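You operate a simulated robot arm through the tools that you are given. There is no shell and no other tool. Be economical: measure what you need, move in short steps, check, and stop when the job is done.

The job below is to be done with a simulated two-armed robot. You get a single attempt, and the scene is never put back.

Task
Take the cap off the sea bottle and lay it down on the island top behind the tower. Then open the tubes drawer, fetch the mix tube from the mix section of the tubes drawer and set it on the far corner of the island, then shut the drawer. Then fetch the vent filter disc and set it on the free end of the island. Then fetch the white-cap bottle labelled "blue" from the island top behind the tower and stand it on top of the yellow carton there. Then take the waste beaker and leave it on top of the vent bottle. Then open the bottles door, take the stained filter disc from the grey tray and put it on the store counter top, then shut the door. The order counts. Set down upright: white-cap bottle, waste beaker.

Only the result counts: the job must be done as asked and must still hold three seconds after the hand-in. Knocking over, shifting, dropping, spilling or breaking anything else fails it. Lids that push on must go on centred and level and be pressed home; caps that screw on are set level and turned clockwise until they are tight.

Robot
Two 7-joint arms with two-finger grippers on one trunk, on a base that drives. Base frame: it is fixed to the floor where the robot stands at the start and does not move with it; the origin is under the middle of the robot, x ahead of it, y to its left, z up; the surface under the hand at the start is at about z = 850. Readings come in mm, degrees, newtons and seconds.
The left shoulder is at the start at [70, 139, 1205], the right one opposite. With the tool pointing down near the work surface each hand reaches from about 360 to 760 mm from the robot's upright axis, wherever it stands, measured 20 degrees to its own side. Places, roughly: bottles door [1700, 600, 400]; far corner of the island [600, 2200, 800]; free end of the island [1400, 2100, 800]; mix tube [1500, 2500, 500]; sea bottle [750, 0, 1000]; stained filter disc (5x5x3 cm) [1600, 500, 400]; store counter top [3100, -1900, 800]; tubes drawer [1600, 2300, 600]; vent bottle [500, 1000, 1000]; vent filter disc [750, 1000, 750]; waste beaker [750, 500, 1000]; white-cap bottle [500, 1000, 1000]; yellow carton [750, 500, 1000]. Payload 3.43 kg a hand.
The tool frame of a hand sits at the grasp point between the pads (the TCP): z along the fingers, y along the line on which they close. The tips reach 30 mm beyond it. The gripper opens to 104 mm. The gripper's body begins 57 mm behind the TCP.
Orientation is told as [roll, pitch, yaw] about the base's x, y, z axes, in that order, counted from this pose: with the fingers straight down and closing along the base's y, the tool's x points along the base's -x, its y along +y and its z along -z.

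Tools
- The arms move only by the tool arm_command. It takes "left_steps", "right_steps" or both (then of equal length, played together; a hand with none holds still); each is one flat list of numbers, 7 for each row, row after row: the shift along the tool's x, y, z in mm, then the turn, a rotation vector about the tool's x, y, z in degrees, then the opening, from 0 (shut) to 1 (fully open). In form: [dx, dy, dz, ax, ay, az, grip, dx, dy, dz, ax, ay, az, grip, ...]. A call has 1 to 20 rows; each row shifts and turns the commanded pose from where the row before left it, along the tool's axes as they then stand. Each row takes 0.2 s and may step no farther than 50 mm and 8.6 degrees from the row before; otherwise, or with a gripper value out of range, the whole call is refused. A pose out of reach is approached as far as the arm can. The call stops where the force on the tool passes 40 N (or 10 N more than at its start, if that is more) or the arm is blocked; 0.2 s more then pass. The fingers move at their own pace (about 45 mm/s each) and stop on an object; they squeeze with about 25 N. The grip force told is the motor's: it shows also when the fingers shut on nothing. Time passes only in rows, and 0.2 s behind the last, so rows that do not move let the fingers close. It gives the time, the measured TCP pose, the force on the tool (base axes), the opening and the grip force at its end, in the units of the frame above (readings bear some noise), with the torque about the TCP (base axes, N m) and any sound that the robot's microphone picked up.
- Cameras (640 x 400 px; columns grow to the right, rows downward): "scene" is now at [143.4, 36.3, 1462]; the picture's right is [0.40, -0.92, 0.00], its down [-0.38, -0.16, -0.91] and it looks along [0.84, 0.36, -0.41] (base axes); focal length 257 px, centre (320, 200). "left" rides on the left gripper at [67, -18, -90] in its tool frame; the picture's right is [0.25, 0.97, 0.00], its down [-0.73, 0.19, -0.66] and it looks along [-0.64, 0.17, 0.75] (tool axes); focal length 218 px, centre (320, 200). "right" rides on the right gripper at [67, 18, -90] in its tool frame; the picture's right is [-0.25, 0.97, 0.00], its down [-0.73, -0.19, -0.66] and it looks along [-0.64, -0.17, 0.75] (tool axes); focal length 218 px, centre (320, 200). There is no depth. A picture from a camera that has moved, and an enlarged one, comes with that camera's place and axes in the base frame and with its lens. The place of the scene camera against the robot may be out by one fixed shift of up to 18 mm in any direction.
- snapshot(camera): a new picture of that camera. No time passes.
- lift_body(by): slides the trunk up (or, below 0, down) by that many mm; the arms and the scene camera ride with it, the base frame stays. It gives what a move gives, with no picture.
- base_move(legs): drives the robot by 1 to 6 legs, each [ahead, left, turn to the left] in mm, mm and degrees, along the robot's own axes; the way and the turn of a leg run together, so that a leg with both is an arc; at most 1500 mm and 180 degrees a leg. The arms and the cameras ride along, it lands a little off, and it stops where it bumps. It gives what a move gives.
- pan_tilt(pan, tilt): turns the head with the scene camera to pan (to the left, within 86 degrees either way) and tilt (down, from -29 to 69), counted from straight ahead of the robot. It gives what a move gives.
- close_up(camera, box): a new picture of the part [left, top, right, bottom] of that camera's present view, enlarged. No time passes.
- close_job(): hands the job in; it is judged then, once.

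Work in short steps. Places have to be worked out from the pictures, the camera data and where the tool is seen: move nearer, look again, correct. Check each grasp and each placing, and mend what went wrong. You have 217 turns and 208 pictures in all, those below and enlarged ones among them. Open the grippers and draw the arms clear of the work before you hand the job in, unless the task says otherwise; then end with one line.

The tools are called after "Call:" as a command line: name --argument value ..., lists and objects as JSON in quotes. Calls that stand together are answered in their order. arm_command: Moves the arms, as the interface text tells. Its arguments: {"type":"object","properties":{"left_steps":{"type":"array","items":{"type":"number"}},"right_steps":{"type":"array","items":{"type":"number"}}},"required":[]} The other tools are called the same way: lift_body (by) slides the trunk up or down; base_move (legs) drives the base; pan_tilt (pan, tilt) turns the head that bears the scene camera; snapshot (camera) takes a picture; close_up (camera, box) takes an enlarged picture of a part of a camera's view; close_job () hands the job in.

At the start:

```text
time: 0.0
left_tcp_pos: [324.3, 437.4, 1218.3]
left_orientation: [-0.1, 0.0, -0.1]
left_force: [-0.5, -0.2, -0.4]
left_ft_torque: [-0.04, -0.02, 0.0]
left_opening: 104.2
left_finger_force: 0.1
right_tcp_pos: [441.9, 52.1, 1302.4]
right_orientation: [0.0, 0.0, 0.0]
right_force: [0.2, -0.2, -0.5]
right_ft_torque: [0.0, 0.0, -0.02]
right_opening: 103.9
right_finger_force: 0.0
trunk travel left (down, up): [-700.0, 240.0]
robot x, y, heading: [1.2, -0.4, 0.2]
head pan, tilt: [23.4, 24.4]
```

scene: 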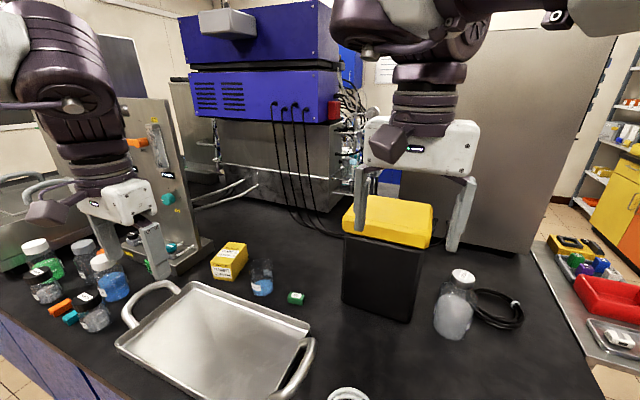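
right: 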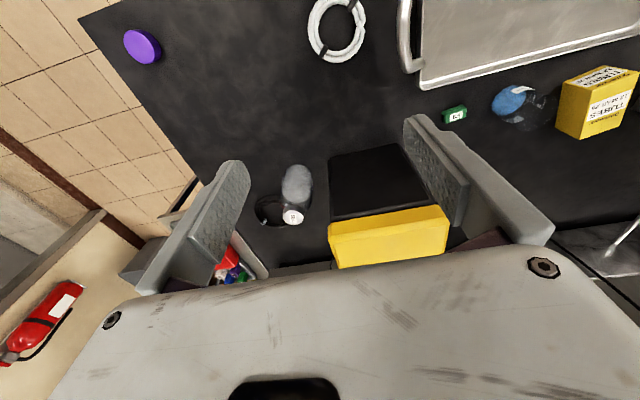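
left: 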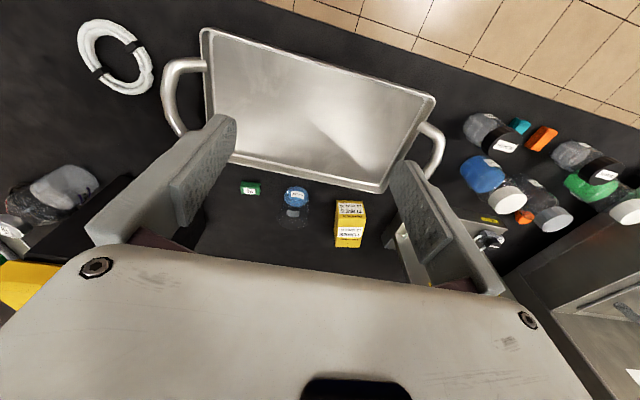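

I start by looking closer at the bottle area and the beaker from the scene camera.

Call:
close_up --camera "scene" --box '[0, 180, 240, 340]'

Call:
close_up --camera "scene" --box '[200, 220, 540, 400]'

Call:
close_up --camera "left" --box '[400, 80, 640, 280]'

```text
2.50 times, centred on (120, 260) of scene
camera zoom: at [143.4, 36.3, 1462.0], right [0.4, -0.92, 0.0], down [-0.38, -0.16, -0.91], along [0.84, 0.36, -0.41], focal length 642 px, centre (820, 50)
```

zoom: 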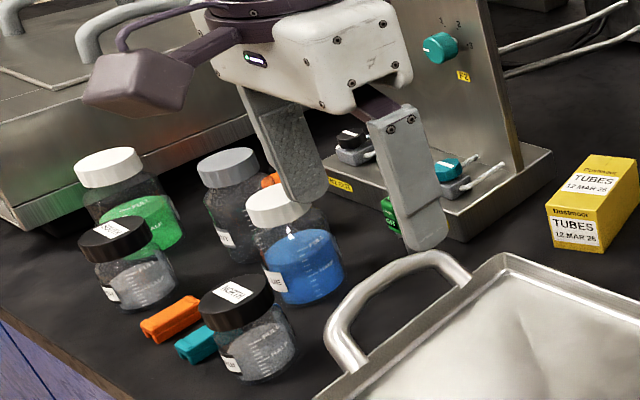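

```text
1.88 times, centred on (370, 310) of scene
camera zoom: at [143.4, 36.3, 1462.0], right [0.4, -0.92, 0.0], down [-0.38, -0.16, -0.91], along [0.84, 0.36, -0.41], focal length 484 px, centre (226, -7)
```

zoom: 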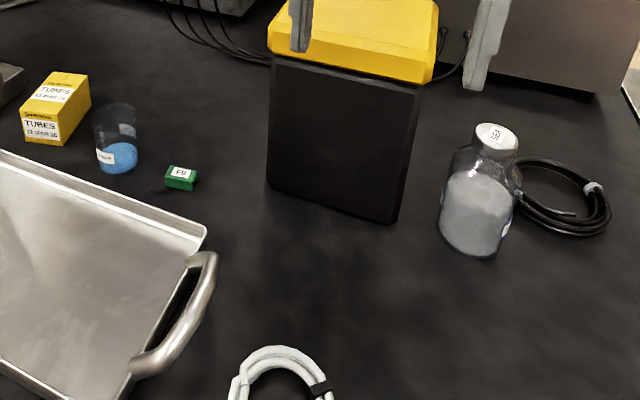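

```text
2.00 times, centred on (520, 180) of left
camera zoom: at [256.7, 421.5, 1308.5], right [-0.25, 0.97, 0.0], down [0.73, 0.19, 0.66], along [0.64, 0.17, -0.75], focal length 436 px, centre (-80, 240)
```

zoom: 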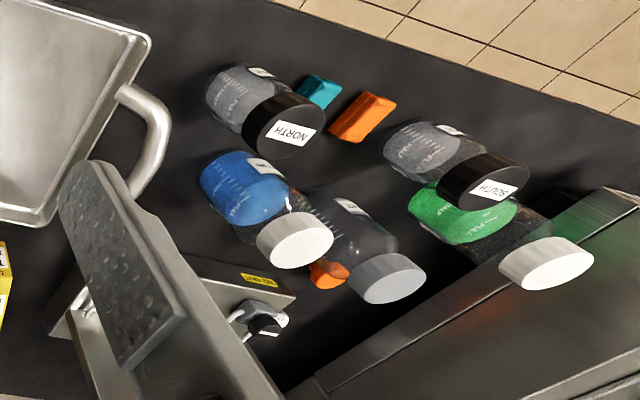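

I look round with the head to map the scene.

Call:
close_up --camera "right" --box '[240, 150, 360, 240]'

Call:
pan_tilt --pan 75 --tilt 20

Call:
snapshot --camera "scene"

Call:
pan_tilt --pan -30 --tilt 20

Call:
snapshot --camera "scene"

```text
4.44 times, centred on (300, 195) of right
camera zoom: at [374.0, 68.3, 1392.3], right [0.25, 0.97, 0.0], down [0.73, -0.19, 0.66], along [0.64, -0.17, -0.75], focal length 970 px, centre (409, 222)
```

zoom: 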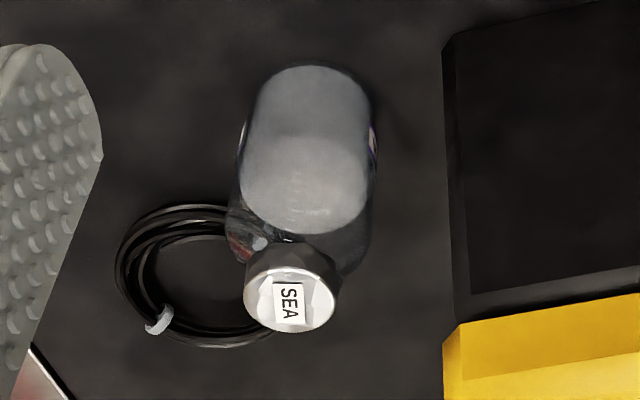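

```text
time: 1.2
left_tcp_pos: [324.1, 437.1, 1216.8]
left_orientation: [0.0, 0.0, 0.0]
left_force: [0.5, 0.6, -0.9]
left_ft_torque: [0.01, 0.03, -0.02]
left_opening: 103.9
left_finger_force: 0.2
right_tcp_pos: [442.2, 51.6, 1302.2]
right_orientation: [0.0, 0.0, 0.0]
right_force: [0.2, -0.5, 0.5]
right_ft_torque: [0.0, -0.05, -0.05]
right_opening: 104.1
right_finger_force: 0.0
trunk travel left (down, up): [-700.0, 240.0]
robot x, y, heading: [-0.0, 0.1, -0.0]
head pan, tilt: [75.0, 20.0]
```

```text
200 pictures are left
camera scene: at [82.9, 89.5, 1469.1], right [0.97, -0.26, 0.0], down [-0.09, -0.33, -0.94], along [0.24, 0.91, -0.34], focal length 257 px, centre (320, 200)
```

scene: 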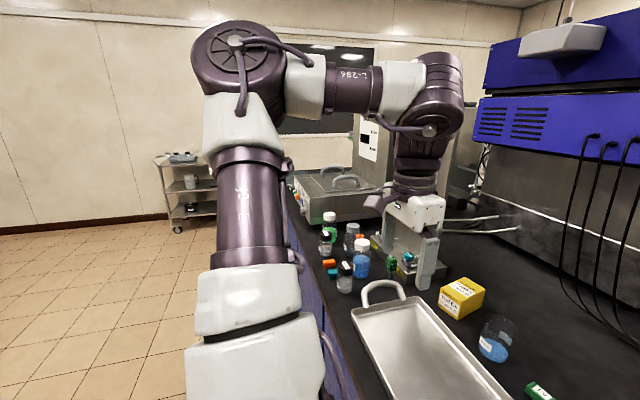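

```text
time: 3.0
left_tcp_pos: [323.9, 436.2, 1217.2]
left_orientation: [0.1, 0.0, 0.1]
left_force: [-0.1, 0.1, 0.6]
left_ft_torque: [0.0, 0.03, -0.01]
left_opening: 103.9
left_finger_force: 0.1
right_tcp_pos: [442.1, 51.7, 1302.5]
right_orientation: [0.0, 0.0, 0.0]
right_force: [-0.4, -0.7, -0.1]
right_ft_torque: [-0.01, 0.0, 0.01]
right_opening: 103.9
right_finger_force: 0.0
trunk travel left (down, up): [-700.0, 240.0]
robot x, y, heading: [2.5, 1.8, 0.1]
head pan, tilt: [-30.0, 20.0]
```

```text
199 pictures are left
camera scene: at [139.4, -46.9, 1469.2], right [-0.5, -0.87, 0.0], down [-0.3, 0.17, -0.94], along [0.81, -0.47, -0.34], focal length 257 px, centre (320, 200)
```

scene: 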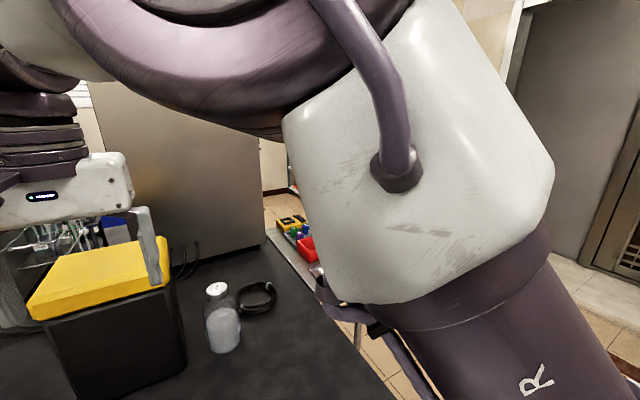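

The sea bottle is the white-capped one ahead right. I bring the right hand nearer to view it and shift the base 100 mm right so both arms can share the bottle.

Call:
base_move --legs '[[0, -100, 0]]'

Call:
arm_command --right_steps '[-30, -10, 25, 0, 0, 0, 1, -30, -10, 25, 0, 0, 0, 1, -30, -10, 25, 0, 0, 0, 1, -30, 0, 25, 0, 0, 0, 1]'

Call:
snapshot --camera "right"

Call:
pan_tilt --pan 5 --tilt 35

Call:
snapshot --camera "scene"

```text
time: 4.2
left_tcp_pos: [323.3, 340.6, 1217.7]
left_orientation: [-0.2, 0.1, -0.1]
left_force: [-0.4, 0.7, -0.2]
left_ft_torque: [-0.05, -0.01, -0.01]
left_opening: 104.1
left_finger_force: 0.0
right_tcp_pos: [443.1, -44.4, 1303.2]
right_orientation: [-0.1, 0.0, 0.0]
right_force: [-0.2, 0.7, 0.2]
right_ft_torque: [-0.03, -0.02, 0.01]
right_opening: 104.2
right_finger_force: 0.0
trunk travel left (down, up): [-700.0, 240.0]
robot x, y, heading: [-0.5, -98.2, 0.1]
head pan, tilt: [-30.0, 20.0]
```

```text
time: 5.2
left_tcp_pos: [325.1, 340.3, 1217.2]
left_orientation: [-0.1, 0.2, 0.0]
left_force: [1.2, 1.1, 0.1]
left_ft_torque: [-0.01, 0.02, 0.01]
left_opening: 103.8
left_finger_force: 0.0
right_tcp_pos: [563.4, -75.4, 1202.0]
right_orientation: [0.0, 0.1, 0.1]
right_force: [0.7, 0.8, 0.3]
right_ft_torque: [0.0, 0.03, -0.01]
right_opening: 104.1
right_finger_force: 0.1
trunk travel left (down, up): [-700.0, 240.0]
robot x, y, heading: [-2.2, -97.7, -0.0]
head pan, tilt: [-30.0, 20.0]
```

```text
198 pictures are left
camera right: at [495.7, -58.0, 1291.8], right [0.25, 0.97, 0.0], down [0.73, -0.19, 0.66], along [0.63, -0.17, -0.75], focal length 218 px, centre (320, 200)
```

right: 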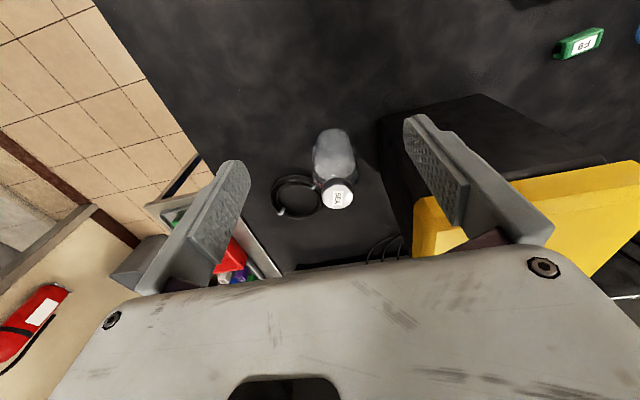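

```text
time: 6.2
left_tcp_pos: [323.7, 337.4, 1217.2]
left_orientation: [0.0, -0.1, 0.1]
left_force: [-0.2, 0.6, -0.7]
left_ft_torque: [0.0, -0.01, -0.02]
left_opening: 104.3
left_finger_force: 0.1
right_tcp_pos: [561.7, -76.2, 1204.0]
right_orientation: [0.0, 0.0, 0.2]
right_force: [-0.2, 0.0, 0.0]
right_ft_torque: [-0.03, 0.0, 0.03]
right_opening: 103.9
right_finger_force: 0.0
trunk travel left (down, up): [-700.0, 240.0]
robot x, y, heading: [-3.0, -99.0, -0.0]
head pan, tilt: [5.0, 35.0]
```

```text
197 pictures are left
camera scene: at [146.4, -92.1, 1445.4], right [0.09, -1.0, 0.0], down [-0.57, -0.05, -0.82], along [0.82, 0.07, -0.57], focal length 257 px, centre (320, 200)
```

scene: 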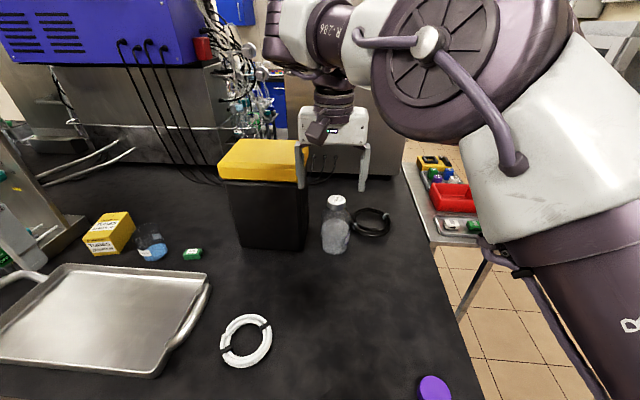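

I estimate the sea bottle at about [750,-90], cap top near z 1000. I take the right hand above it and look down, and raise nothing else yet.

Call:
arm_command --right_steps '[-37, -3, 0, 0, 0, 0, 1, -37, -3, 0, 0, 0, 0, 1, -37, -3, 0, 0, 0, 0, 1, -37, -3, 0, 0, 0, 0, 1, -32, 0, 0, 0, 0, 0, 1, 0, 0, 0, 0, 0, 0, 1]'

Call:
snapshot --camera "right"

Call:
snapshot --camera "scene"

```text
time: 7.6
left_tcp_pos: [324.0, 339.3, 1218.4]
left_orientation: [-0.2, 0.2, 0.2]
left_force: [1.2, -0.6, 0.0]
left_ft_torque: [-0.02, 0.03, -0.04]
left_opening: 104.0
left_finger_force: 0.0
right_tcp_pos: [598.7, -66.8, 1145.9]
right_orientation: [0.0, 0.1, 0.1]
right_force: [-0.8, 0.2, -0.2]
right_ft_torque: [0.04, -0.01, 0.01]
right_opening: 104.0
right_finger_force: 0.0
right hand out of reach, approached as far as the arm can: row 1, 2, 3, 4, 5
trunk travel left (down, up): [-700.0, 240.0]
robot x, y, heading: [-0.8, -99.1, 0.1]
head pan, tilt: [5.0, 35.0]
```

```text
196 pictures are left
camera right: at [530.6, -49.2, 1236.8], right [0.25, 0.97, 0.0], down [0.73, -0.19, 0.66], along [0.64, -0.16, -0.75], focal length 218 px, centre (320, 200)
```

right: 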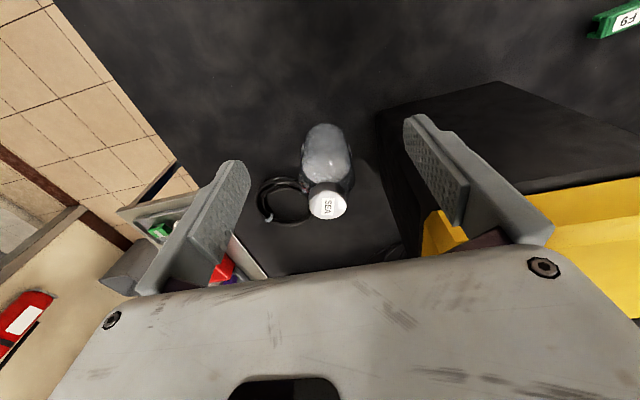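

```text
195 pictures are left
camera scene: at [146.9, -91.5, 1445.2], right [0.09, -1.0, 0.0], down [-0.57, -0.05, -0.82], along [0.82, 0.07, -0.57], focal length 257 px, centre (320, 200)
```

scene: 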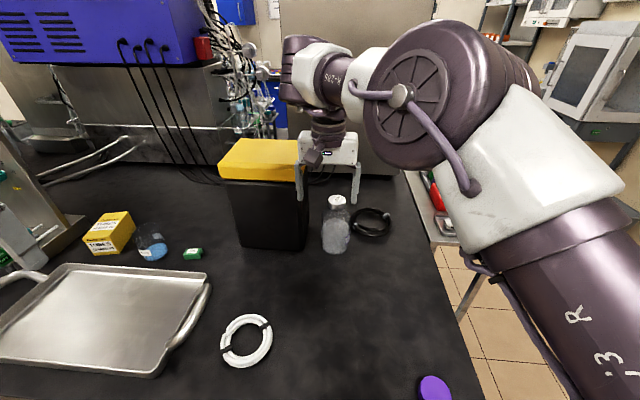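

The arm cannot reach out at that height. I look down at the gap to the island, and raise the trunk.

Call:
lift_body --by 170

Call:
pan_tilt --pan 0 --tilt 69

Call:
snapshot --camera "scene"

```text
time: 9.5
left_tcp_pos: [323.0, 338.4, 1387.2]
left_orientation: [0.0, 0.1, 0.1]
left_force: [-0.5, 0.1, -0.1]
left_ft_torque: [0.0, -0.02, -0.01]
left_opening: 103.8
left_finger_force: 0.0
right_tcp_pos: [598.2, -66.7, 1317.9]
right_orientation: [0.0, 0.1, 0.1]
right_force: [0.4, -0.4, -0.4]
right_ft_torque: [-0.01, 0.01, 0.01]
right_opening: 104.0
right_finger_force: 0.1
trunk travel left (down, up): [-870.0, 70.0]
robot x, y, heading: [-1.2, -97.7, -0.1]
head pan, tilt: [5.0, 35.0]
```

```text
time: 10.5
left_tcp_pos: [322.9, 337.7, 1387.6]
left_orientation: [0.0, 0.0, 0.0]
left_force: [-0.1, 0.1, -0.3]
left_ft_torque: [0.01, 0.0, -0.04]
left_opening: 104.1
left_finger_force: 0.1
right_tcp_pos: [597.7, -65.3, 1317.3]
right_orientation: [0.0, 0.0, 0.2]
right_force: [-0.3, -0.1, -1.2]
right_ft_torque: [-0.04, -0.02, 0.02]
right_opening: 103.9
right_finger_force: 0.1
trunk travel left (down, up): [-870.0, 70.0]
robot x, y, heading: [0.4, -98.8, -0.2]
head pan, tilt: [0.0, 68.8]
```

```text
194 pictures are left
camera scene: at [114.8, -99.4, 1571.7], right [0.0, -1.0, 0.0], down [-0.93, 0.0, -0.36], along [0.36, 0.0, -0.93], focal length 257 px, centre (320, 200)
```

scene: 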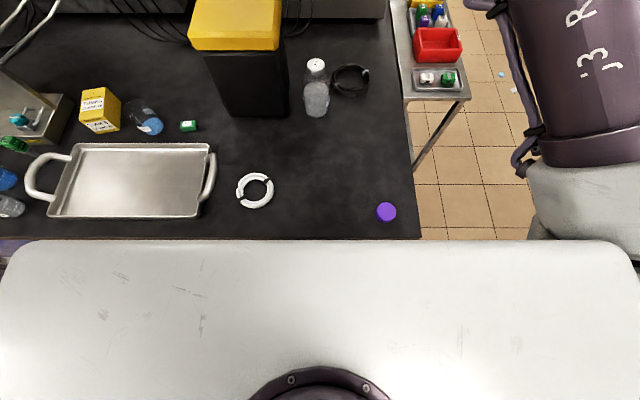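

Fitting both views, the bottle sits near [722,-88] with the cap top near z 1025. I bring the right hand above it, keeping clearance.

Call:
arm_command --right_steps '[-8, -4, 40, 0, 0, 0, 1, -8, -4, 40, 0, 0, 0, 1, -25, -4, 40, 0, 0, 0, 1, -35, -4, 38, 0, 0, 0, 1, -35, -4, 20, 0, 0, 0, 1, -13, -2, 10, 0, 0, 0, 1, 0, 0, 0, 0, 0, 0, 1]'

Call:
snapshot --camera "right"

Call:
snapshot --camera "scene"

```text
refused: row 4 steps farther than a row can; nothing moved
```

```text
193 pictures are left
camera right: at [530.3, -49.6, 1407.1], right [0.25, 0.97, 0.0], down [0.73, -0.19, 0.66], along [0.64, -0.16, -0.75], focal length 218 px, centre (320, 200)
```

right: 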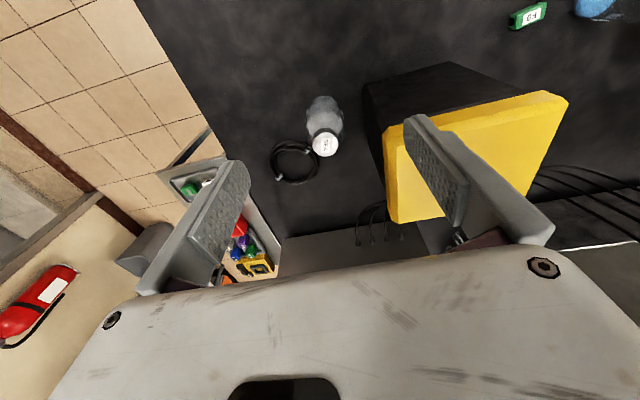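

```text
192 pictures are left
camera scene: at [114.8, -99.4, 1571.7], right [0.0, -1.0, 0.0], down [-0.93, 0.0, -0.36], along [0.36, 0.0, -0.93], focal length 257 px, centre (320, 200)
```

scene: 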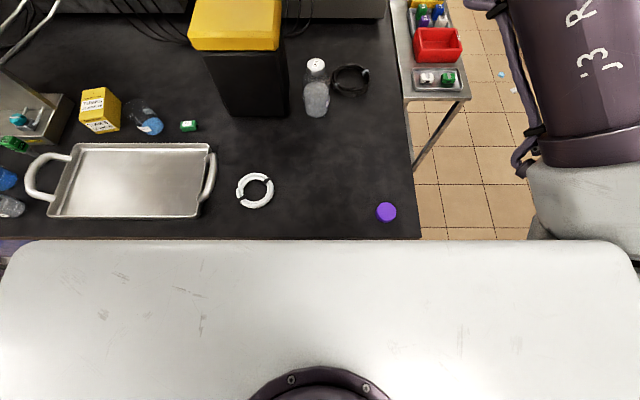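

Two views at differing height give the cap at about [730,-87,1012]. I lower the right hand in smaller rows to 110 mm above it.

Call:
arm_command --right_steps '[-8, -4, 40, 0, 0, 0, 1, -8, -4, 40, 0, 0, 0, 1, -25, -4, 40, 0, 0, 0, 1, -30, -4, 36, 0, 0, 0, 1, -30, -4, 20, 0, 0, 0, 1, -30, -2, 10, 0, 0, 0, 1, 0, 0, 0, 0, 0, 0, 1]'

Call:
snapshot --camera "right"

Call:
snapshot --camera "scene"

```text
time: 12.1
left_tcp_pos: [322.8, 336.8, 1388.6]
left_orientation: [0.0, 0.1, -0.1]
left_force: [-0.5, -0.1, 1.0]
left_ft_torque: [0.0, 0.01, 0.01]
left_opening: 104.1
left_finger_force: 0.1
right_tcp_pos: [640.4, -82.1, 1131.7]
right_orientation: [0.1, -0.1, 0.2]
right_force: [0.5, -0.9, 0.0]
right_ft_torque: [0.04, 0.0, 0.01]
right_opening: 104.2
right_finger_force: 0.0
right hand out of reach, approached as far as the arm can: row 3, 4, 5, 6
trunk travel left (down, up): [-870.0, 70.0]
robot x, y, heading: [-2.7, -95.0, 0.2]
head pan, tilt: [0.0, 68.8]
```

```text
191 pictures are left
camera right: at [571.9, -65.2, 1220.7], right [0.25, 0.97, 0.0], down [0.73, -0.19, 0.66], along [0.64, -0.16, -0.75], focal length 218 px, centre (320, 200)
```

right: 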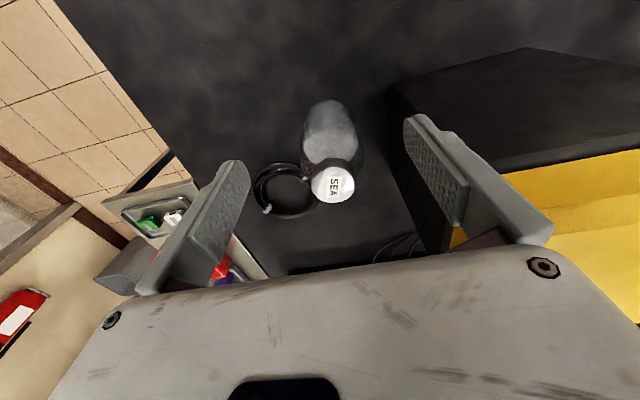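

```text
190 pictures are left
camera scene: at [113.9, -99.9, 1571.7], right [0.0, -1.0, 0.0], down [-0.93, 0.0, -0.36], along [0.36, 0.0, -0.93], focal length 257 px, centre (320, 200)
```

scene: 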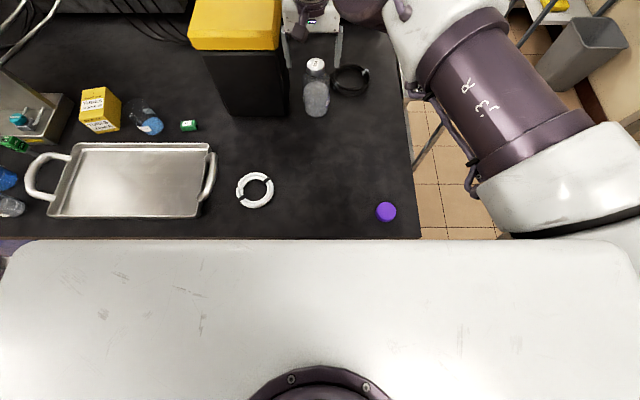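

Reach falls short by about 90 mm. I try nudging the base forward a little, since there may be room before the island.

Call:
base_move --legs '[[30, 0, 0]]'

Call:
pan_tilt --pan -60 --tilt 60

Call:
snapshot --camera "scene"

```text
time: 12.9
left_tcp_pos: [342.8, 338.2, 1390.2]
left_orientation: [-0.1, -0.5, 0.1]
left_force: [-1.6, -0.5, 1.0]
left_ft_torque: [0.0, -0.05, 0.01]
left_opening: 104.3
left_finger_force: 0.1
right_tcp_pos: [662.9, -79.7, 1135.9]
right_orientation: [0.0, -0.4, 0.0]
right_force: [-0.7, -0.1, 0.6]
right_ft_torque: [-0.01, -0.07, -0.01]
right_opening: 104.0
right_finger_force: 0.0
trunk travel left (down, up): [-870.0, 70.0]
robot x, y, heading: [27.5, -95.6, -0.2]
head pan, tilt: [0.0, 68.8]
```

```text
time: 14.2
left_tcp_pos: [350.8, 339.6, 1388.3]
left_orientation: [0.0, 0.1, 0.1]
left_force: [-0.4, -0.4, -0.5]
left_ft_torque: [-0.02, 0.0, -0.01]
left_opening: 103.9
left_finger_force: 0.0
right_tcp_pos: [668.3, -81.0, 1131.7]
right_orientation: [0.1, -0.1, 0.2]
right_force: [-0.7, 0.7, 0.1]
right_ft_torque: [0.0, 0.0, -0.01]
right_opening: 104.0
right_finger_force: 0.0
trunk travel left (down, up): [-870.0, 70.0]
robot x, y, heading: [27.4, -97.4, 0.2]
head pan, tilt: [-60.0, 60.0]
```

```text
189 pictures are left
camera scene: at [119.9, -157.1, 1581.1], right [-0.86, -0.5, 0.0], down [-0.43, 0.75, -0.5], along [0.25, -0.43, -0.87], focal length 257 px, centre (320, 200)
```

scene: 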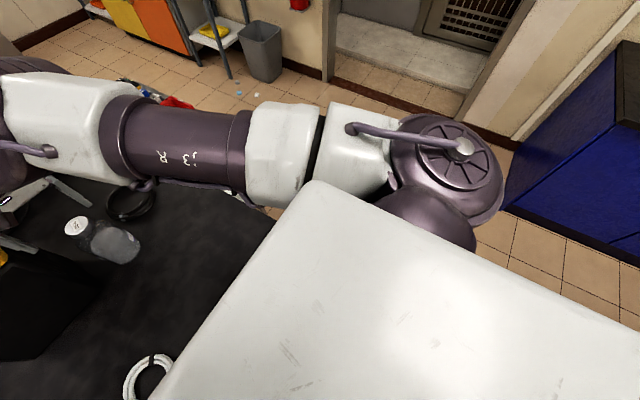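

No bump. I go on 40 mm more.

Call:
base_move --legs '[[40, 0, 0]]'

Call:
pan_tilt --pan 0 --tilt 60

```text
time: 15.0
left_tcp_pos: [353.2, 337.6, 1389.2]
left_orientation: [-0.1, 0.0, 0.1]
left_force: [0.1, -0.5, 0.7]
left_ft_torque: [-0.01, -0.04, -0.01]
left_opening: 104.1
left_finger_force: 0.0
right_tcp_pos: [671.6, -80.4, 1132.0]
right_orientation: [0.1, -0.1, 0.1]
right_force: [0.3, 0.7, -0.3]
right_ft_torque: [-0.02, -0.01, 0.03]
right_opening: 104.1
right_finger_force: 0.0
trunk travel left (down, up): [-870.0, 70.0]
robot x, y, heading: [31.3, -96.8, 0.3]
head pan, tilt: [-60.0, 60.0]
stopped in leg 1: the robot was blocked; the commanded pose is now the measured one
```

```text
time: 16.3
left_tcp_pos: [354.3, 338.0, 1389.1]
left_orientation: [0.0, 0.0, 0.1]
left_force: [-0.3, -0.5, -0.8]
left_ft_torque: [-0.02, -0.04, 0.02]
left_opening: 104.1
left_finger_force: 0.0
right_tcp_pos: [672.6, -81.0, 1132.3]
right_orientation: [0.0, 0.0, 0.1]
right_force: [-0.1, -0.2, 0.2]
right_ft_torque: [0.01, -0.01, -0.01]
right_opening: 104.0
right_finger_force: 0.1
trunk travel left (down, up): [-870.0, 70.0]
robot x, y, heading: [31.7, -100.0, 0.0]
head pan, tilt: [0.0, 60.0]
```

Blocked by the island at x≈32, so that is the limit. The reach is better lower down, so I move the hand forward and down to just above the cap.

Call:
arm_command --right_steps '[-10, -2, 20, 0, 0, 0, 1, -16, -2, 20, 0, 0, 0, 1, -15, -1, 10, 0, 0, 0, 1, -15, -1, 10, 0, 0, 0, 1, 0, 0, 0, 0, 0, 0, 1]'

Call:
snapshot --camera "right"

Call:
snapshot --camera "scene"

```text
time: 17.5
left_tcp_pos: [355.2, 337.7, 1387.9]
left_orientation: [-0.1, 0.0, 0.1]
left_force: [-0.1, -0.1, 0.4]
left_ft_torque: [0.02, -0.02, 0.01]
left_opening: 104.1
left_finger_force: 0.0
right_tcp_pos: [670.4, -76.5, 1099.5]
right_orientation: [0.3, -0.1, 0.1]
right_force: [-0.7, 0.2, 0.0]
right_ft_torque: [-0.04, 0.01, 0.01]
right_opening: 103.9
right_finger_force: 0.1
right hand out of reach, approached as far as the arm can: row 1, 2, 3, 4
trunk travel left (down, up): [-870.0, 70.0]
robot x, y, heading: [32.7, -100.7, 0.1]
head pan, tilt: [0.0, 60.0]
```

```text
188 pictures are left
camera right: at [602.8, -60.8, 1189.6], right [0.25, 0.97, 0.0], down [0.73, -0.19, 0.66], along [0.64, -0.16, -0.75], focal length 218 px, centre (320, 200)
```

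right: 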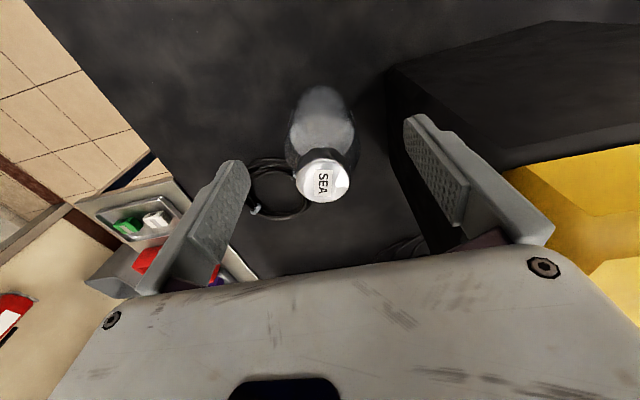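

```text
187 pictures are left
camera scene: at [157.7, -99.2, 1581.0], right [0.0, -1.0, 0.0], down [-0.87, 0.0, -0.5], along [0.5, 0.0, -0.87], focal length 257 px, centre (320, 200)
```

scene: 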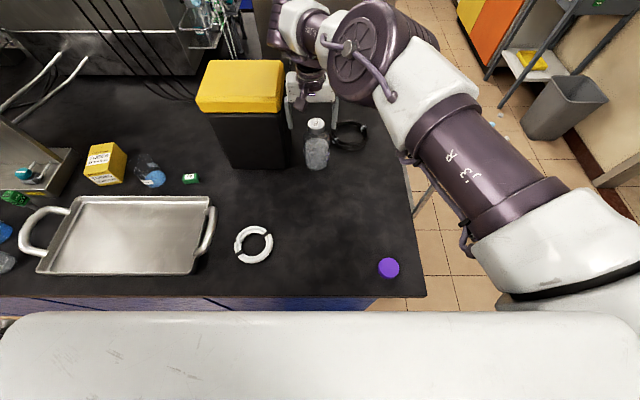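

The reach from the front is too short, while the island's right end (y≈-390) is nearer the bottle. I retract the right hand and drive round to the right end, turning to face +y.

Call:
arm_command --right_steps '[30, -10, -35, 0, 0, 0, 1, 30, -10, -35, 0, 0, 0, 1, 30, -10, -35, 0, 0, 0, 1, 35, -10, -35, 0, 0, 0, 1, 35, -10, -35, 0, 0, 0, 1]'

Call:
base_move --legs '[[-180, 0, 0], [0, -640, 0], [0, 0, 90]]'

Call:
pan_tilt --pan -40 --tilt 35

Call:
snapshot --camera "scene"

```text
refused: row 4 steps farther than a row can; nothing moved
```

```text
time: 26.0
left_tcp_pos: [-585.6, -425.7, 1388.1]
left_orientation: [0.0, 0.0, 91.7]
left_force: [0.4, -0.3, -0.6]
left_ft_torque: [-0.04, 0.0, 0.01]
left_opening: 103.9
left_finger_force: 0.0
right_tcp_pos: [-180.3, -98.0, 1100.3]
right_orientation: [0.1, -0.2, 91.7]
right_force: [-0.3, -0.4, 0.3]
right_ft_torque: [-0.01, -0.02, 0.03]
right_opening: 104.1
right_finger_force: 0.0
trunk travel left (down, up): [-870.0, 70.0]
robot x, y, heading: [-137.4, -734.3, 91.8]
head pan, tilt: [0.0, 60.0]
```

```text
time: 27.1
left_tcp_pos: [-585.9, -424.7, 1388.8]
left_orientation: [0.0, 0.0, 91.7]
left_force: [-0.1, 0.0, 0.7]
left_ft_torque: [-0.01, -0.02, -0.03]
left_opening: 104.1
left_finger_force: 0.0
right_tcp_pos: [-181.0, -97.4, 1099.3]
right_orientation: [0.2, -0.1, 91.7]
right_force: [-0.5, 0.8, 0.1]
right_ft_torque: [0.0, 0.0, 0.01]
right_opening: 104.2
right_finger_force: 0.0
trunk travel left (down, up): [-870.0, 70.0]
robot x, y, heading: [-138.7, -734.4, 91.6]
head pan, tilt: [-40.0, 35.0]
```

```text
186 pictures are left
camera scene: at [-78.8, -617.0, 1615.3], right [0.79, -0.62, 0.0], down [-0.36, -0.45, -0.82], along [0.51, 0.64, -0.57], focal length 257 px, centre (320, 200)
```

scene: 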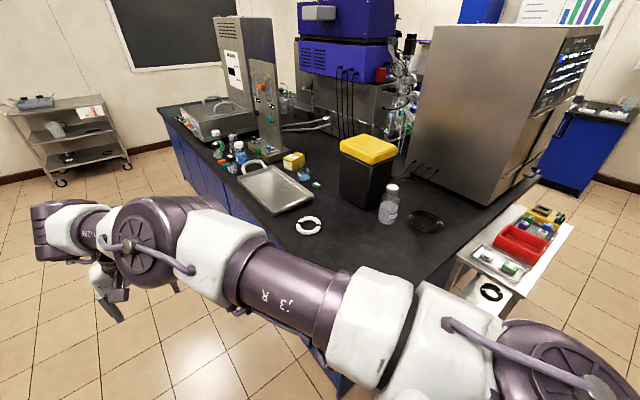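

Overview is clear. I retract and raise the right hand, then drive sideways along the island end.

Call:
arm_command --right_steps '[28, -8, -35, 0, 0, 0, 1, 28, -8, -35, 0, 0, 0, 1, 28, -8, -35, 0, 0, 0, 1, 28, -8, -35, 0, 0, 0, 1, 28, -8, -35, 0, 0, 0, 1, 28, -8, -35, 0, 0, 0, 1]'

Call:
base_move --legs '[[0, -640, -1.7]]'

Call:
pan_tilt --pan -20 --tilt 60

Call:
snapshot --camera "scene"

Call:
snapshot --camera "right"

```text
time: 28.5
left_tcp_pos: [-586.0, -426.3, 1389.0]
left_orientation: [0.1, 0.0, 91.7]
left_force: [0.0, -0.2, 0.3]
left_ft_torque: [0.01, 0.02, -0.03]
left_opening: 103.7
left_finger_force: 0.1
right_tcp_pos: [-130.6, -253.6, 1293.2]
right_orientation: [0.3, 0.0, 91.7]
right_force: [-0.2, -0.7, -0.1]
right_ft_torque: [0.03, 0.01, 0.03]
right_opening: 104.2
right_finger_force: 0.0
right hand out of reach, approached as far as the arm can: row 6
trunk travel left (down, up): [-870.0, 70.0]
robot x, y, heading: [-143.1, -736.4, 91.5]
head pan, tilt: [-40.0, 35.0]
```

```text
time: 32.0
left_tcp_pos: [56.1, -402.9, 1386.9]
left_orientation: [0.0, 0.1, 90.0]
left_force: [0.9, -0.2, 0.3]
left_ft_torque: [-0.01, 0.03, 0.01]
left_opening: 104.0
left_finger_force: 0.1
right_tcp_pos: [514.9, -243.2, 1292.5]
right_orientation: [0.0, -0.1, 90.2]
right_force: [-0.1, -0.1, -0.1]
right_ft_torque: [-0.02, -0.02, 0.0]
right_opening: 104.2
right_finger_force: 0.1
trunk travel left (down, up): [-870.0, 70.0]
robot x, y, heading: [497.6, -726.2, 89.9]
head pan, tilt: [-40.0, 35.0]
```

```text
time: 32.9
left_tcp_pos: [58.2, -403.1, 1388.8]
left_orientation: [0.0, 0.0, 90.2]
left_force: [-0.6, 0.0, 0.8]
left_ft_torque: [-0.04, 0.04, 0.0]
left_opening: 103.7
left_finger_force: 0.1
right_tcp_pos: [518.0, -242.0, 1292.3]
right_orientation: [0.2, -0.1, 90.2]
right_force: [0.0, 0.1, 1.3]
right_ft_torque: [0.01, 0.05, -0.02]
right_opening: 104.0
right_finger_force: 0.1
trunk travel left (down, up): [-870.0, 70.0]
robot x, y, heading: [493.6, -727.0, 90.0]
head pan, tilt: [-20.0, 60.0]
```

```text
185 pictures are left
camera scene: at [527.7, -612.8, 1581.1], right [0.94, -0.34, 0.0], down [-0.29, -0.81, -0.5], along [0.17, 0.47, -0.87], focal length 257 px, centre (320, 200)
```

scene: 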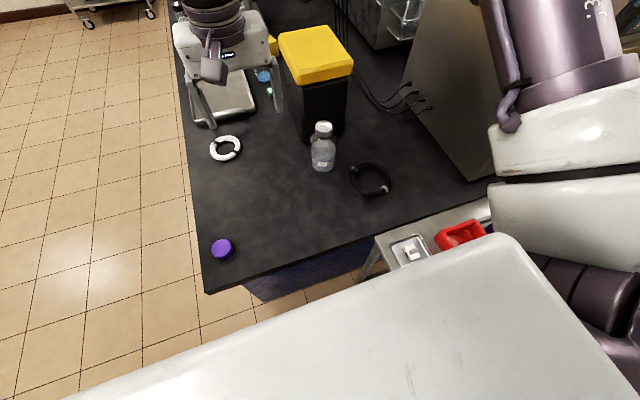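

```text
184 pictures are left
camera right: at [500.2, -310.8, 1382.0], right [-0.97, 0.25, 0.0], down [0.19, 0.73, 0.66], along [0.16, 0.64, -0.75], focal length 218 px, centre (320, 200)
```

right: 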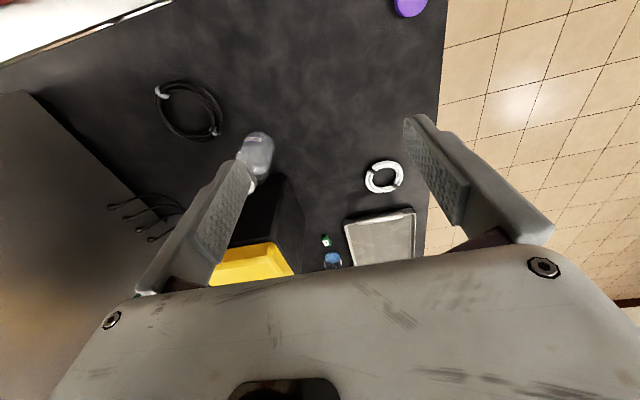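

Now I close in on the island's end.

Call:
base_move --legs '[[80, 0, 0]]'

Call:
arm_command --right_steps '[0, 30, 25, 0, 0, 0, 1, 0, 30, 25, 0, 0, 0, 1, 0, 30, 25, 0, 0, 0, 1, 0, 30, 25, 0, 0, 0, 1, 0, 0, 0, 0, 0, 0, 1]'

Call:
snapshot --camera "right"

```text
time: 34.0
left_tcp_pos: [58.2, -335.7, 1391.5]
left_orientation: [-0.1, -0.5, 90.2]
left_force: [0.3, -1.2, 0.0]
left_ft_torque: [0.08, 0.01, 0.02]
left_opening: 103.9
left_finger_force: 0.1
right_tcp_pos: [516.2, -174.3, 1297.0]
right_orientation: [0.3, -0.5, 90.3]
right_force: [-0.4, -0.9, 1.1]
right_ft_torque: [0.11, -0.01, 0.0]
right_opening: 104.0
right_finger_force: 0.1
trunk travel left (down, up): [-870.0, 70.0]
robot x, y, heading: [494.4, -645.1, 90.3]
head pan, tilt: [-20.0, 60.0]
```

```text
time: 35.2
left_tcp_pos: [57.5, -327.0, 1389.9]
left_orientation: [-0.1, 0.0, 90.2]
left_force: [0.8, 0.1, -0.3]
left_ft_torque: [0.05, -0.01, 0.04]
left_opening: 104.2
left_finger_force: 0.1
right_tcp_pos: [398.9, -154.2, 1197.8]
right_orientation: [0.2, -0.2, 90.2]
right_force: [0.5, 0.1, 0.6]
right_ft_torque: [0.03, 0.03, 0.02]
right_opening: 104.0
right_finger_force: 0.1
right hand out of reach, approached as far as the arm can: row 1, 2
trunk travel left (down, up): [-870.0, 70.0]
robot x, y, heading: [491.6, -647.3, 90.4]
head pan, tilt: [-20.0, 60.0]
```

```text
183 pictures are left
camera right: at [381.1, -221.8, 1287.9], right [-0.97, 0.25, 0.0], down [0.19, 0.73, 0.66], along [0.16, 0.64, -0.75], focal length 218 px, centre (320, 200)
```

right: 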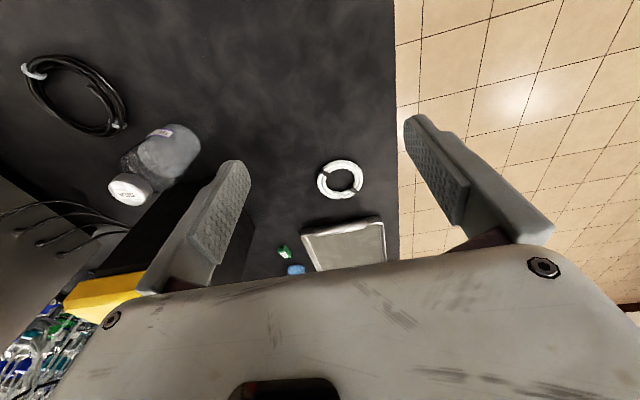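

Sign slip: tool y points to -x now. I move back to +x, above the bottle.

Call:
arm_command --right_steps '[-8, -41, 8, 0, 0, 0, 1, -8, -41, 8, 0, 0, 0, 1, -8, -41, 8, 0, 0, 0, 1, -8, -41, 8, 0, 0, 0, 1, -8, -41, 8, 0, 0, 0, 1, -8, -41, 8, 0, 0, 0, 1, -8, -41, 8, 0, 0, 0, 1, -8, -41, 8, 0, 0, 0, 1, 0, 0, 0, 0, 0, 0, 1]'

Call:
snapshot --camera "right"

Call:
snapshot --camera "scene"

```text
time: 37.2
left_tcp_pos: [57.5, -324.9, 1388.8]
left_orientation: [-0.2, -0.1, 90.3]
left_force: [-0.4, -0.2, 0.5]
left_ft_torque: [-0.03, -0.03, 0.03]
left_opening: 104.0
left_finger_force: 0.0
right_tcp_pos: [724.7, -87.6, 1133.1]
right_orientation: [0.2, -0.1, 90.3]
right_force: [0.2, 0.2, -0.2]
right_ft_torque: [0.04, 0.0, 0.0]
right_opening: 103.8
right_finger_force: 0.2
trunk travel left (down, up): [-870.0, 70.0]
robot x, y, heading: [500.6, -645.4, 90.3]
head pan, tilt: [-20.0, 60.0]
```

```text
182 pictures are left
camera right: at [707.1, -155.8, 1223.1], right [-0.97, 0.25, 0.0], down [0.19, 0.73, 0.66], along [0.16, 0.64, -0.75], focal length 218 px, centre (320, 200)
```

right: 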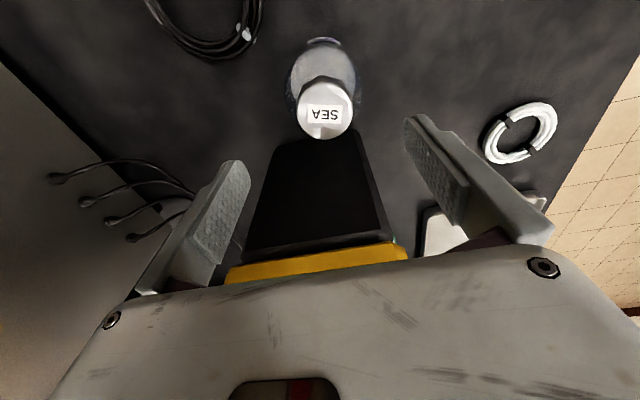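

```text
181 pictures are left
camera scene: at [526.1, -534.4, 1581.0], right [0.94, -0.34, 0.0], down [-0.29, -0.82, -0.5], along [0.17, 0.47, -0.87], focal length 257 px, centre (320, 200)
```

scene: 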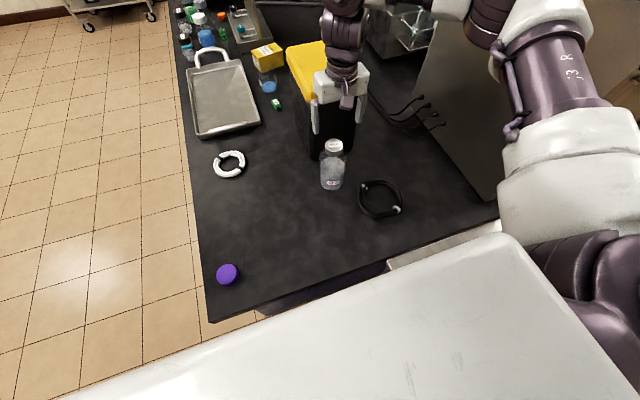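

The bottle fits at [719,-86], cap top about 1012. The right hand waits above; I bring the left hand down and across toward the bottle.

Call:
arm_command --left_steps '[-8, -33, 26, 0, 0, 0, 1, -8, -33, 26, 0, 0, 0, 1, -8, -33, 26, 0, 0, 0, 1, -8, -33, 26, 0, 0, 0, 1, -8, -33, 26, 0, 0, 0, 1, -8, -33, 26, 0, 0, 0, 1, -8, -33, 26, 0, 0, 0, 1, -8, -33, 26, 0, 0, 0, 1, -8, -33, 26, 0, 0, 0, 1, -8, -33, 26, 0, 0, 0, 1, -8, -33, 26, 0, 0, 0, 1]'

Call:
snapshot --camera "scene"

```text
time: 39.6
left_tcp_pos: [308.2, -202.2, 1135.1]
left_orientation: [-0.4, -0.1, 90.3]
left_force: [-0.5, 0.0, 0.3]
left_ft_torque: [0.01, -0.03, -0.04]
left_opening: 104.1
left_finger_force: 0.1
left hand out of reach, approached as far as the arm can: row 6, 7, 8, 9, 10, 11
right_tcp_pos: [724.2, -87.8, 1133.8]
right_orientation: [0.2, -0.2, 90.3]
right_force: [-0.1, 0.4, -0.5]
right_ft_torque: [0.0, -0.01, 0.0]
right_opening: 103.9
right_finger_force: 0.1
trunk travel left (down, up): [-870.0, 70.0]
robot x, y, heading: [495.2, -644.0, 90.1]
head pan, tilt: [-20.0, 60.0]
```

```text
180 pictures are left
camera scene: at [526.3, -536.0, 1581.2], right [0.94, -0.34, 0.0], down [-0.29, -0.81, -0.5], along [0.17, 0.47, -0.87], focal length 257 px, centre (320, 200)
```

scene: 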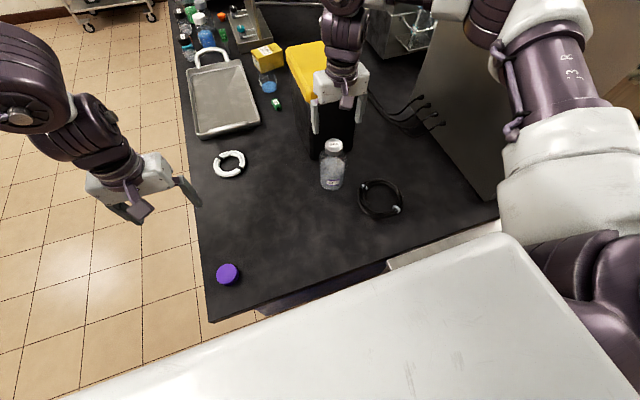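

I continue moving the left hand in +x a bit farther forward.

Call:
arm_command --left_steps '[-8, -38, 0, 0, 0, 0, 1, -8, -38, 0, 0, 0, 0, 1, -8, -38, 0, 0, 0, 0, 1, -8, -38, 0, 0, 0, 0, 1, -8, -38, 0, 0, 0, 0, 1, 0, -38, 0, 0, 0, 0, 1]'

Call:
snapshot --camera "scene"

```text
time: 41.0
left_tcp_pos: [322.4, -196.7, 1189.0]
left_orientation: [-0.1, 0.0, 90.2]
left_force: [0.5, 0.1, 0.2]
left_ft_torque: [0.0, 0.02, -0.02]
left_opening: 104.1
left_finger_force: 0.0
left hand out of reach, approached as far as the arm can: row 1, 2, 3, 4, 5, 6
right_tcp_pos: [723.7, -87.8, 1132.9]
right_orientation: [0.2, -0.1, 90.3]
right_force: [0.2, 0.1, -0.1]
right_ft_torque: [0.0, 0.0, -0.03]
right_opening: 104.0
right_finger_force: 0.1
trunk travel left (down, up): [-870.0, 70.0]
robot x, y, heading: [495.2, -649.3, 90.4]
head pan, tilt: [-20.0, 60.0]
```

```text
179 pictures are left
camera scene: at [526.7, -534.1, 1581.0], right [0.94, -0.34, 0.0], down [-0.29, -0.82, -0.5], along [0.17, 0.47, -0.87], focal length 257 px, centre (320, 200)
```

scene: 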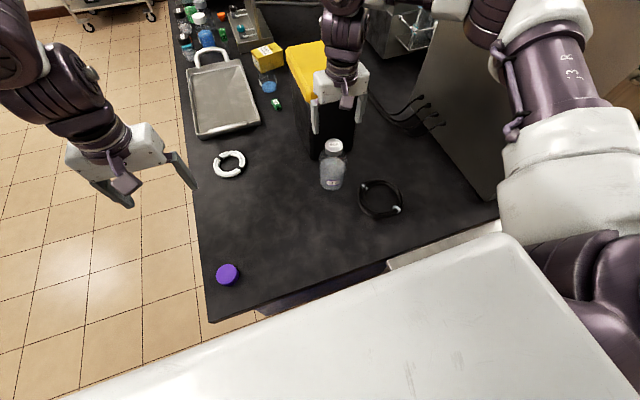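

The left arm is probably at a wrist limit with that yaw. I turn the left hand 45° inward and tilt it 60° so its fingers point forward-right, which suits a crossing arm.

Call:
arm_command --left_steps '[0, 0, 0, 0, 0, 7.5, 1, 0, 0, 0, 0, 0, 7.5, 1, 0, 0, 0, 0, 0, 7.5, 1, 0, 0, 0, 0, 0, 7.5, 1, 0, 0, 0, 0, 0, 7.5, 1, 0, 0, 0, 0, 0, 7.5, 1, 0, 0, 0, 0, -8.5, 0, 1, 0, 0, 0, 0, -8.5, 0, 1, 0, 0, 0, 0, -8.5, 0, 1, 0, 0, 0, 0, -8.5, 0, 1, 0, 0, 0, 0, -8.5, 0, 1, 0, 0, 0, 0, -8.5, 0, 1, 0, 0, 0, 0, -9, 0, 1]'

Call:
snapshot --camera "scene"

```text
refused: row 13 steps farther than a row can; nothing moved
```

```text
178 pictures are left
camera scene: at [526.7, -534.1, 1581.0], right [0.94, -0.34, 0.0], down [-0.29, -0.82, -0.5], along [0.17, 0.47, -0.87], focal length 257 px, centre (320, 200)
```

scene: 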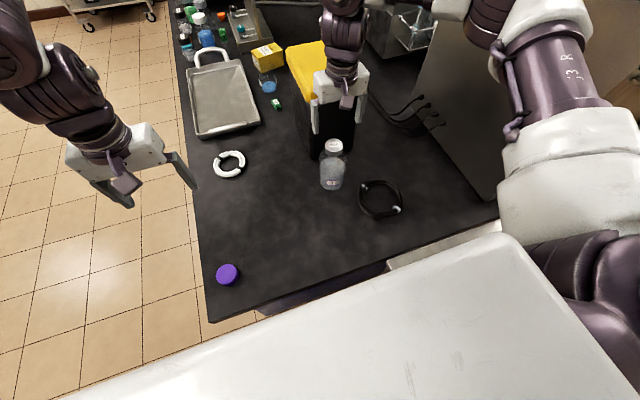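

The step was a hair too big; I resend within limits.

Call:
arm_command --left_steps '[0, 0, 0, 0, 0, 7.5, 1, 0, 0, 0, 0, 0, 7.5, 1, 0, 0, 0, 0, 0, 7.5, 1, 0, 0, 0, 0, 0, 7.5, 1, 0, 0, 0, 0, 0, 7.5, 1, 0, 0, 0, 0, 0, 7.5, 1, 0, 0, 0, 0, -8.5, 0, 1, 0, 0, 0, 0, -8.5, 0, 1, 0, 0, 0, 0, -8.5, 0, 1, 0, 0, 0, 0, -8.5, 0, 1, 0, 0, 0, 0, -8.5, 0, 1, 0, 0, 0, 0, -8.5, 0, 1, 0, 0, 0, 0, -8.5, 0, 1]'

Call:
snapshot --camera "scene"

```text
time: 43.8
left_tcp_pos: [321.6, -195.5, 1186.9]
left_orientation: [-0.1, -59.8, 45.4]
left_force: [0.3, -0.4, -0.3]
left_ft_torque: [-0.01, -0.03, 0.01]
left_opening: 103.8
left_finger_force: 0.0
right_tcp_pos: [721.9, -86.7, 1134.4]
right_orientation: [0.2, 0.0, 90.3]
right_force: [-1.2, 0.5, -0.3]
right_ft_torque: [-0.02, 0.0, 0.06]
right_opening: 104.0
right_finger_force: 0.0
trunk travel left (down, up): [-870.0, 70.0]
robot x, y, heading: [495.7, -645.7, 90.2]
head pan, tilt: [-20.0, 60.0]
```

```text
177 pictures are left
camera scene: at [525.0, -534.7, 1581.1], right [0.94, -0.34, 0.0], down [-0.29, -0.82, -0.5], along [0.17, 0.47, -0.87], focal length 257 px, centre (320, 200)
```

scene: 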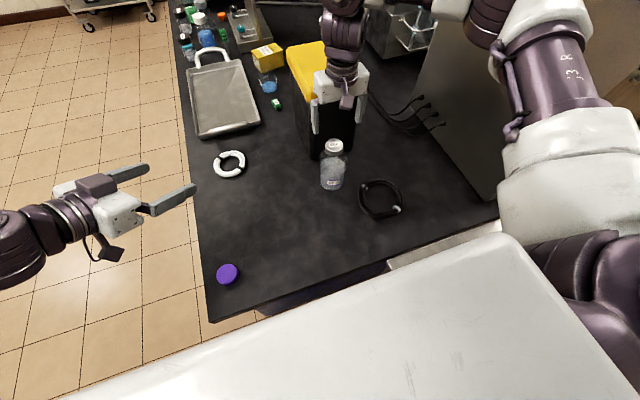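

The tilted pose works. I move the left hand to the pre-grasp point 150 mm short of the bottle.

Call:
arm_command --left_steps '[7.2, -22.6, 33.4, 0, 0, 0, 1, 7.2, -22.6, 33.4, 0, 0, 0, 1, 7.2, -22.6, 33.4, 0, 0, 0, 1, 7.2, -22.6, 33.4, 0, 0, 0, 1, 7.2, -22.6, 33.4, 0, 0, 0, 1, 7.2, -22.6, 33.4, 0, 0, 0, 1, 7.2, -22.6, 33.4, 0, 0, 0, 1, 7.2, -22.6, 33.4, 0, 0, 0, 1, 7.2, -22.6, 33.4, 0, 0, 0, 1, 0, 0, 0, 0, 0, 0, 1]'

Call:
snapshot --camera "scene"

Call:
snapshot --camera "left"

```text
time: 46.0
left_tcp_pos: [392.3, -186.9, 1145.0]
left_orientation: [-0.1, -59.5, 45.3]
left_force: [-0.4, -0.7, -0.4]
left_ft_torque: [0.01, 0.02, -0.01]
left_opening: 104.2
left_finger_force: 0.0
left hand out of reach, approached as far as the arm can: row 2, 3, 4, 5, 6, 7, 8, 9
right_tcp_pos: [724.2, -88.6, 1134.0]
right_orientation: [0.3, -0.1, 90.4]
right_force: [-0.5, -0.4, 0.2]
right_ft_torque: [0.03, 0.03, -0.01]
right_opening: 104.0
right_finger_force: 0.1
trunk travel left (down, up): [-870.0, 70.0]
robot x, y, heading: [495.8, -644.7, 90.1]
head pan, tilt: [-20.0, 60.0]
```

```text
176 pictures are left
camera scene: at [526.3, -534.4, 1581.0], right [0.94, -0.34, 0.0], down [-0.29, -0.82, -0.5], along [0.17, 0.47, -0.87], focal length 257 px, centre (320, 200)
```

scene: 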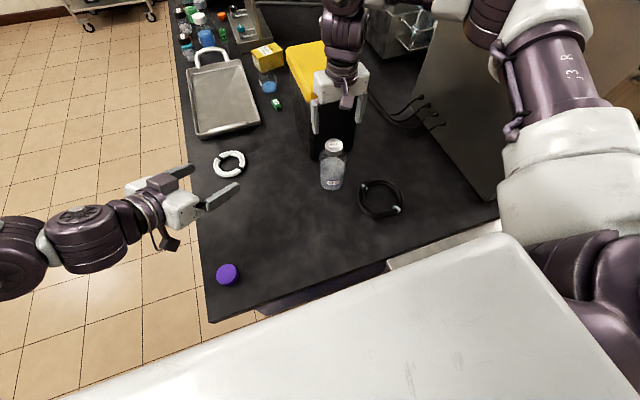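

```text
175 pictures are left
camera left: at [326.0, -277.1, 1132.9], right [-0.78, 0.59, -0.22], down [-0.27, 0.0, 0.96], along [0.57, 0.81, 0.16], focal length 218 px, centre (320, 200)
```

left: 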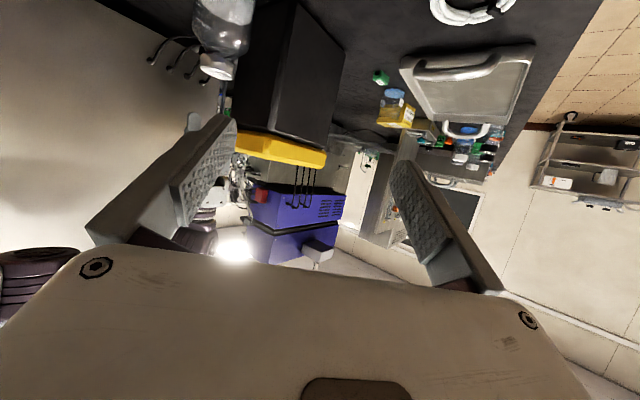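

I test whether a path farther from the body is reachable: forward and down first.

Call:
arm_command --left_steps '[6.6, 8.8, 38.5, 0, 0, 0, 1, 6.6, 8.8, 38.5, 0, 0, 0, 1, 6.6, 8.8, 38.5, 0, 0, 0, 1, 6.6, 8.8, 38.5, 0, 0, 0, 1, 0, 0, 0, 0, 0, 0, 1]'

```text
time: 47.2
left_tcp_pos: [377.7, -95.9, 1134.2]
left_orientation: [-0.1, -59.5, 45.5]
left_force: [-1.2, -0.1, -0.1]
left_ft_torque: [0.01, 0.0, 0.02]
left_opening: 104.0
left_finger_force: 0.0
left hand out of reach, approached as far as the arm can: row 1, 2, 3, 4
right_tcp_pos: [724.0, -88.3, 1133.4]
right_orientation: [0.1, -0.2, 90.3]
right_force: [0.5, -0.9, 0.0]
right_ft_torque: [-0.01, -0.02, -0.03]
right_opening: 104.0
right_finger_force: 0.1
trunk travel left (down, up): [-870.0, 70.0]
robot x, y, heading: [491.7, -643.3, 90.2]
head pan, tilt: [-20.0, 60.0]
```

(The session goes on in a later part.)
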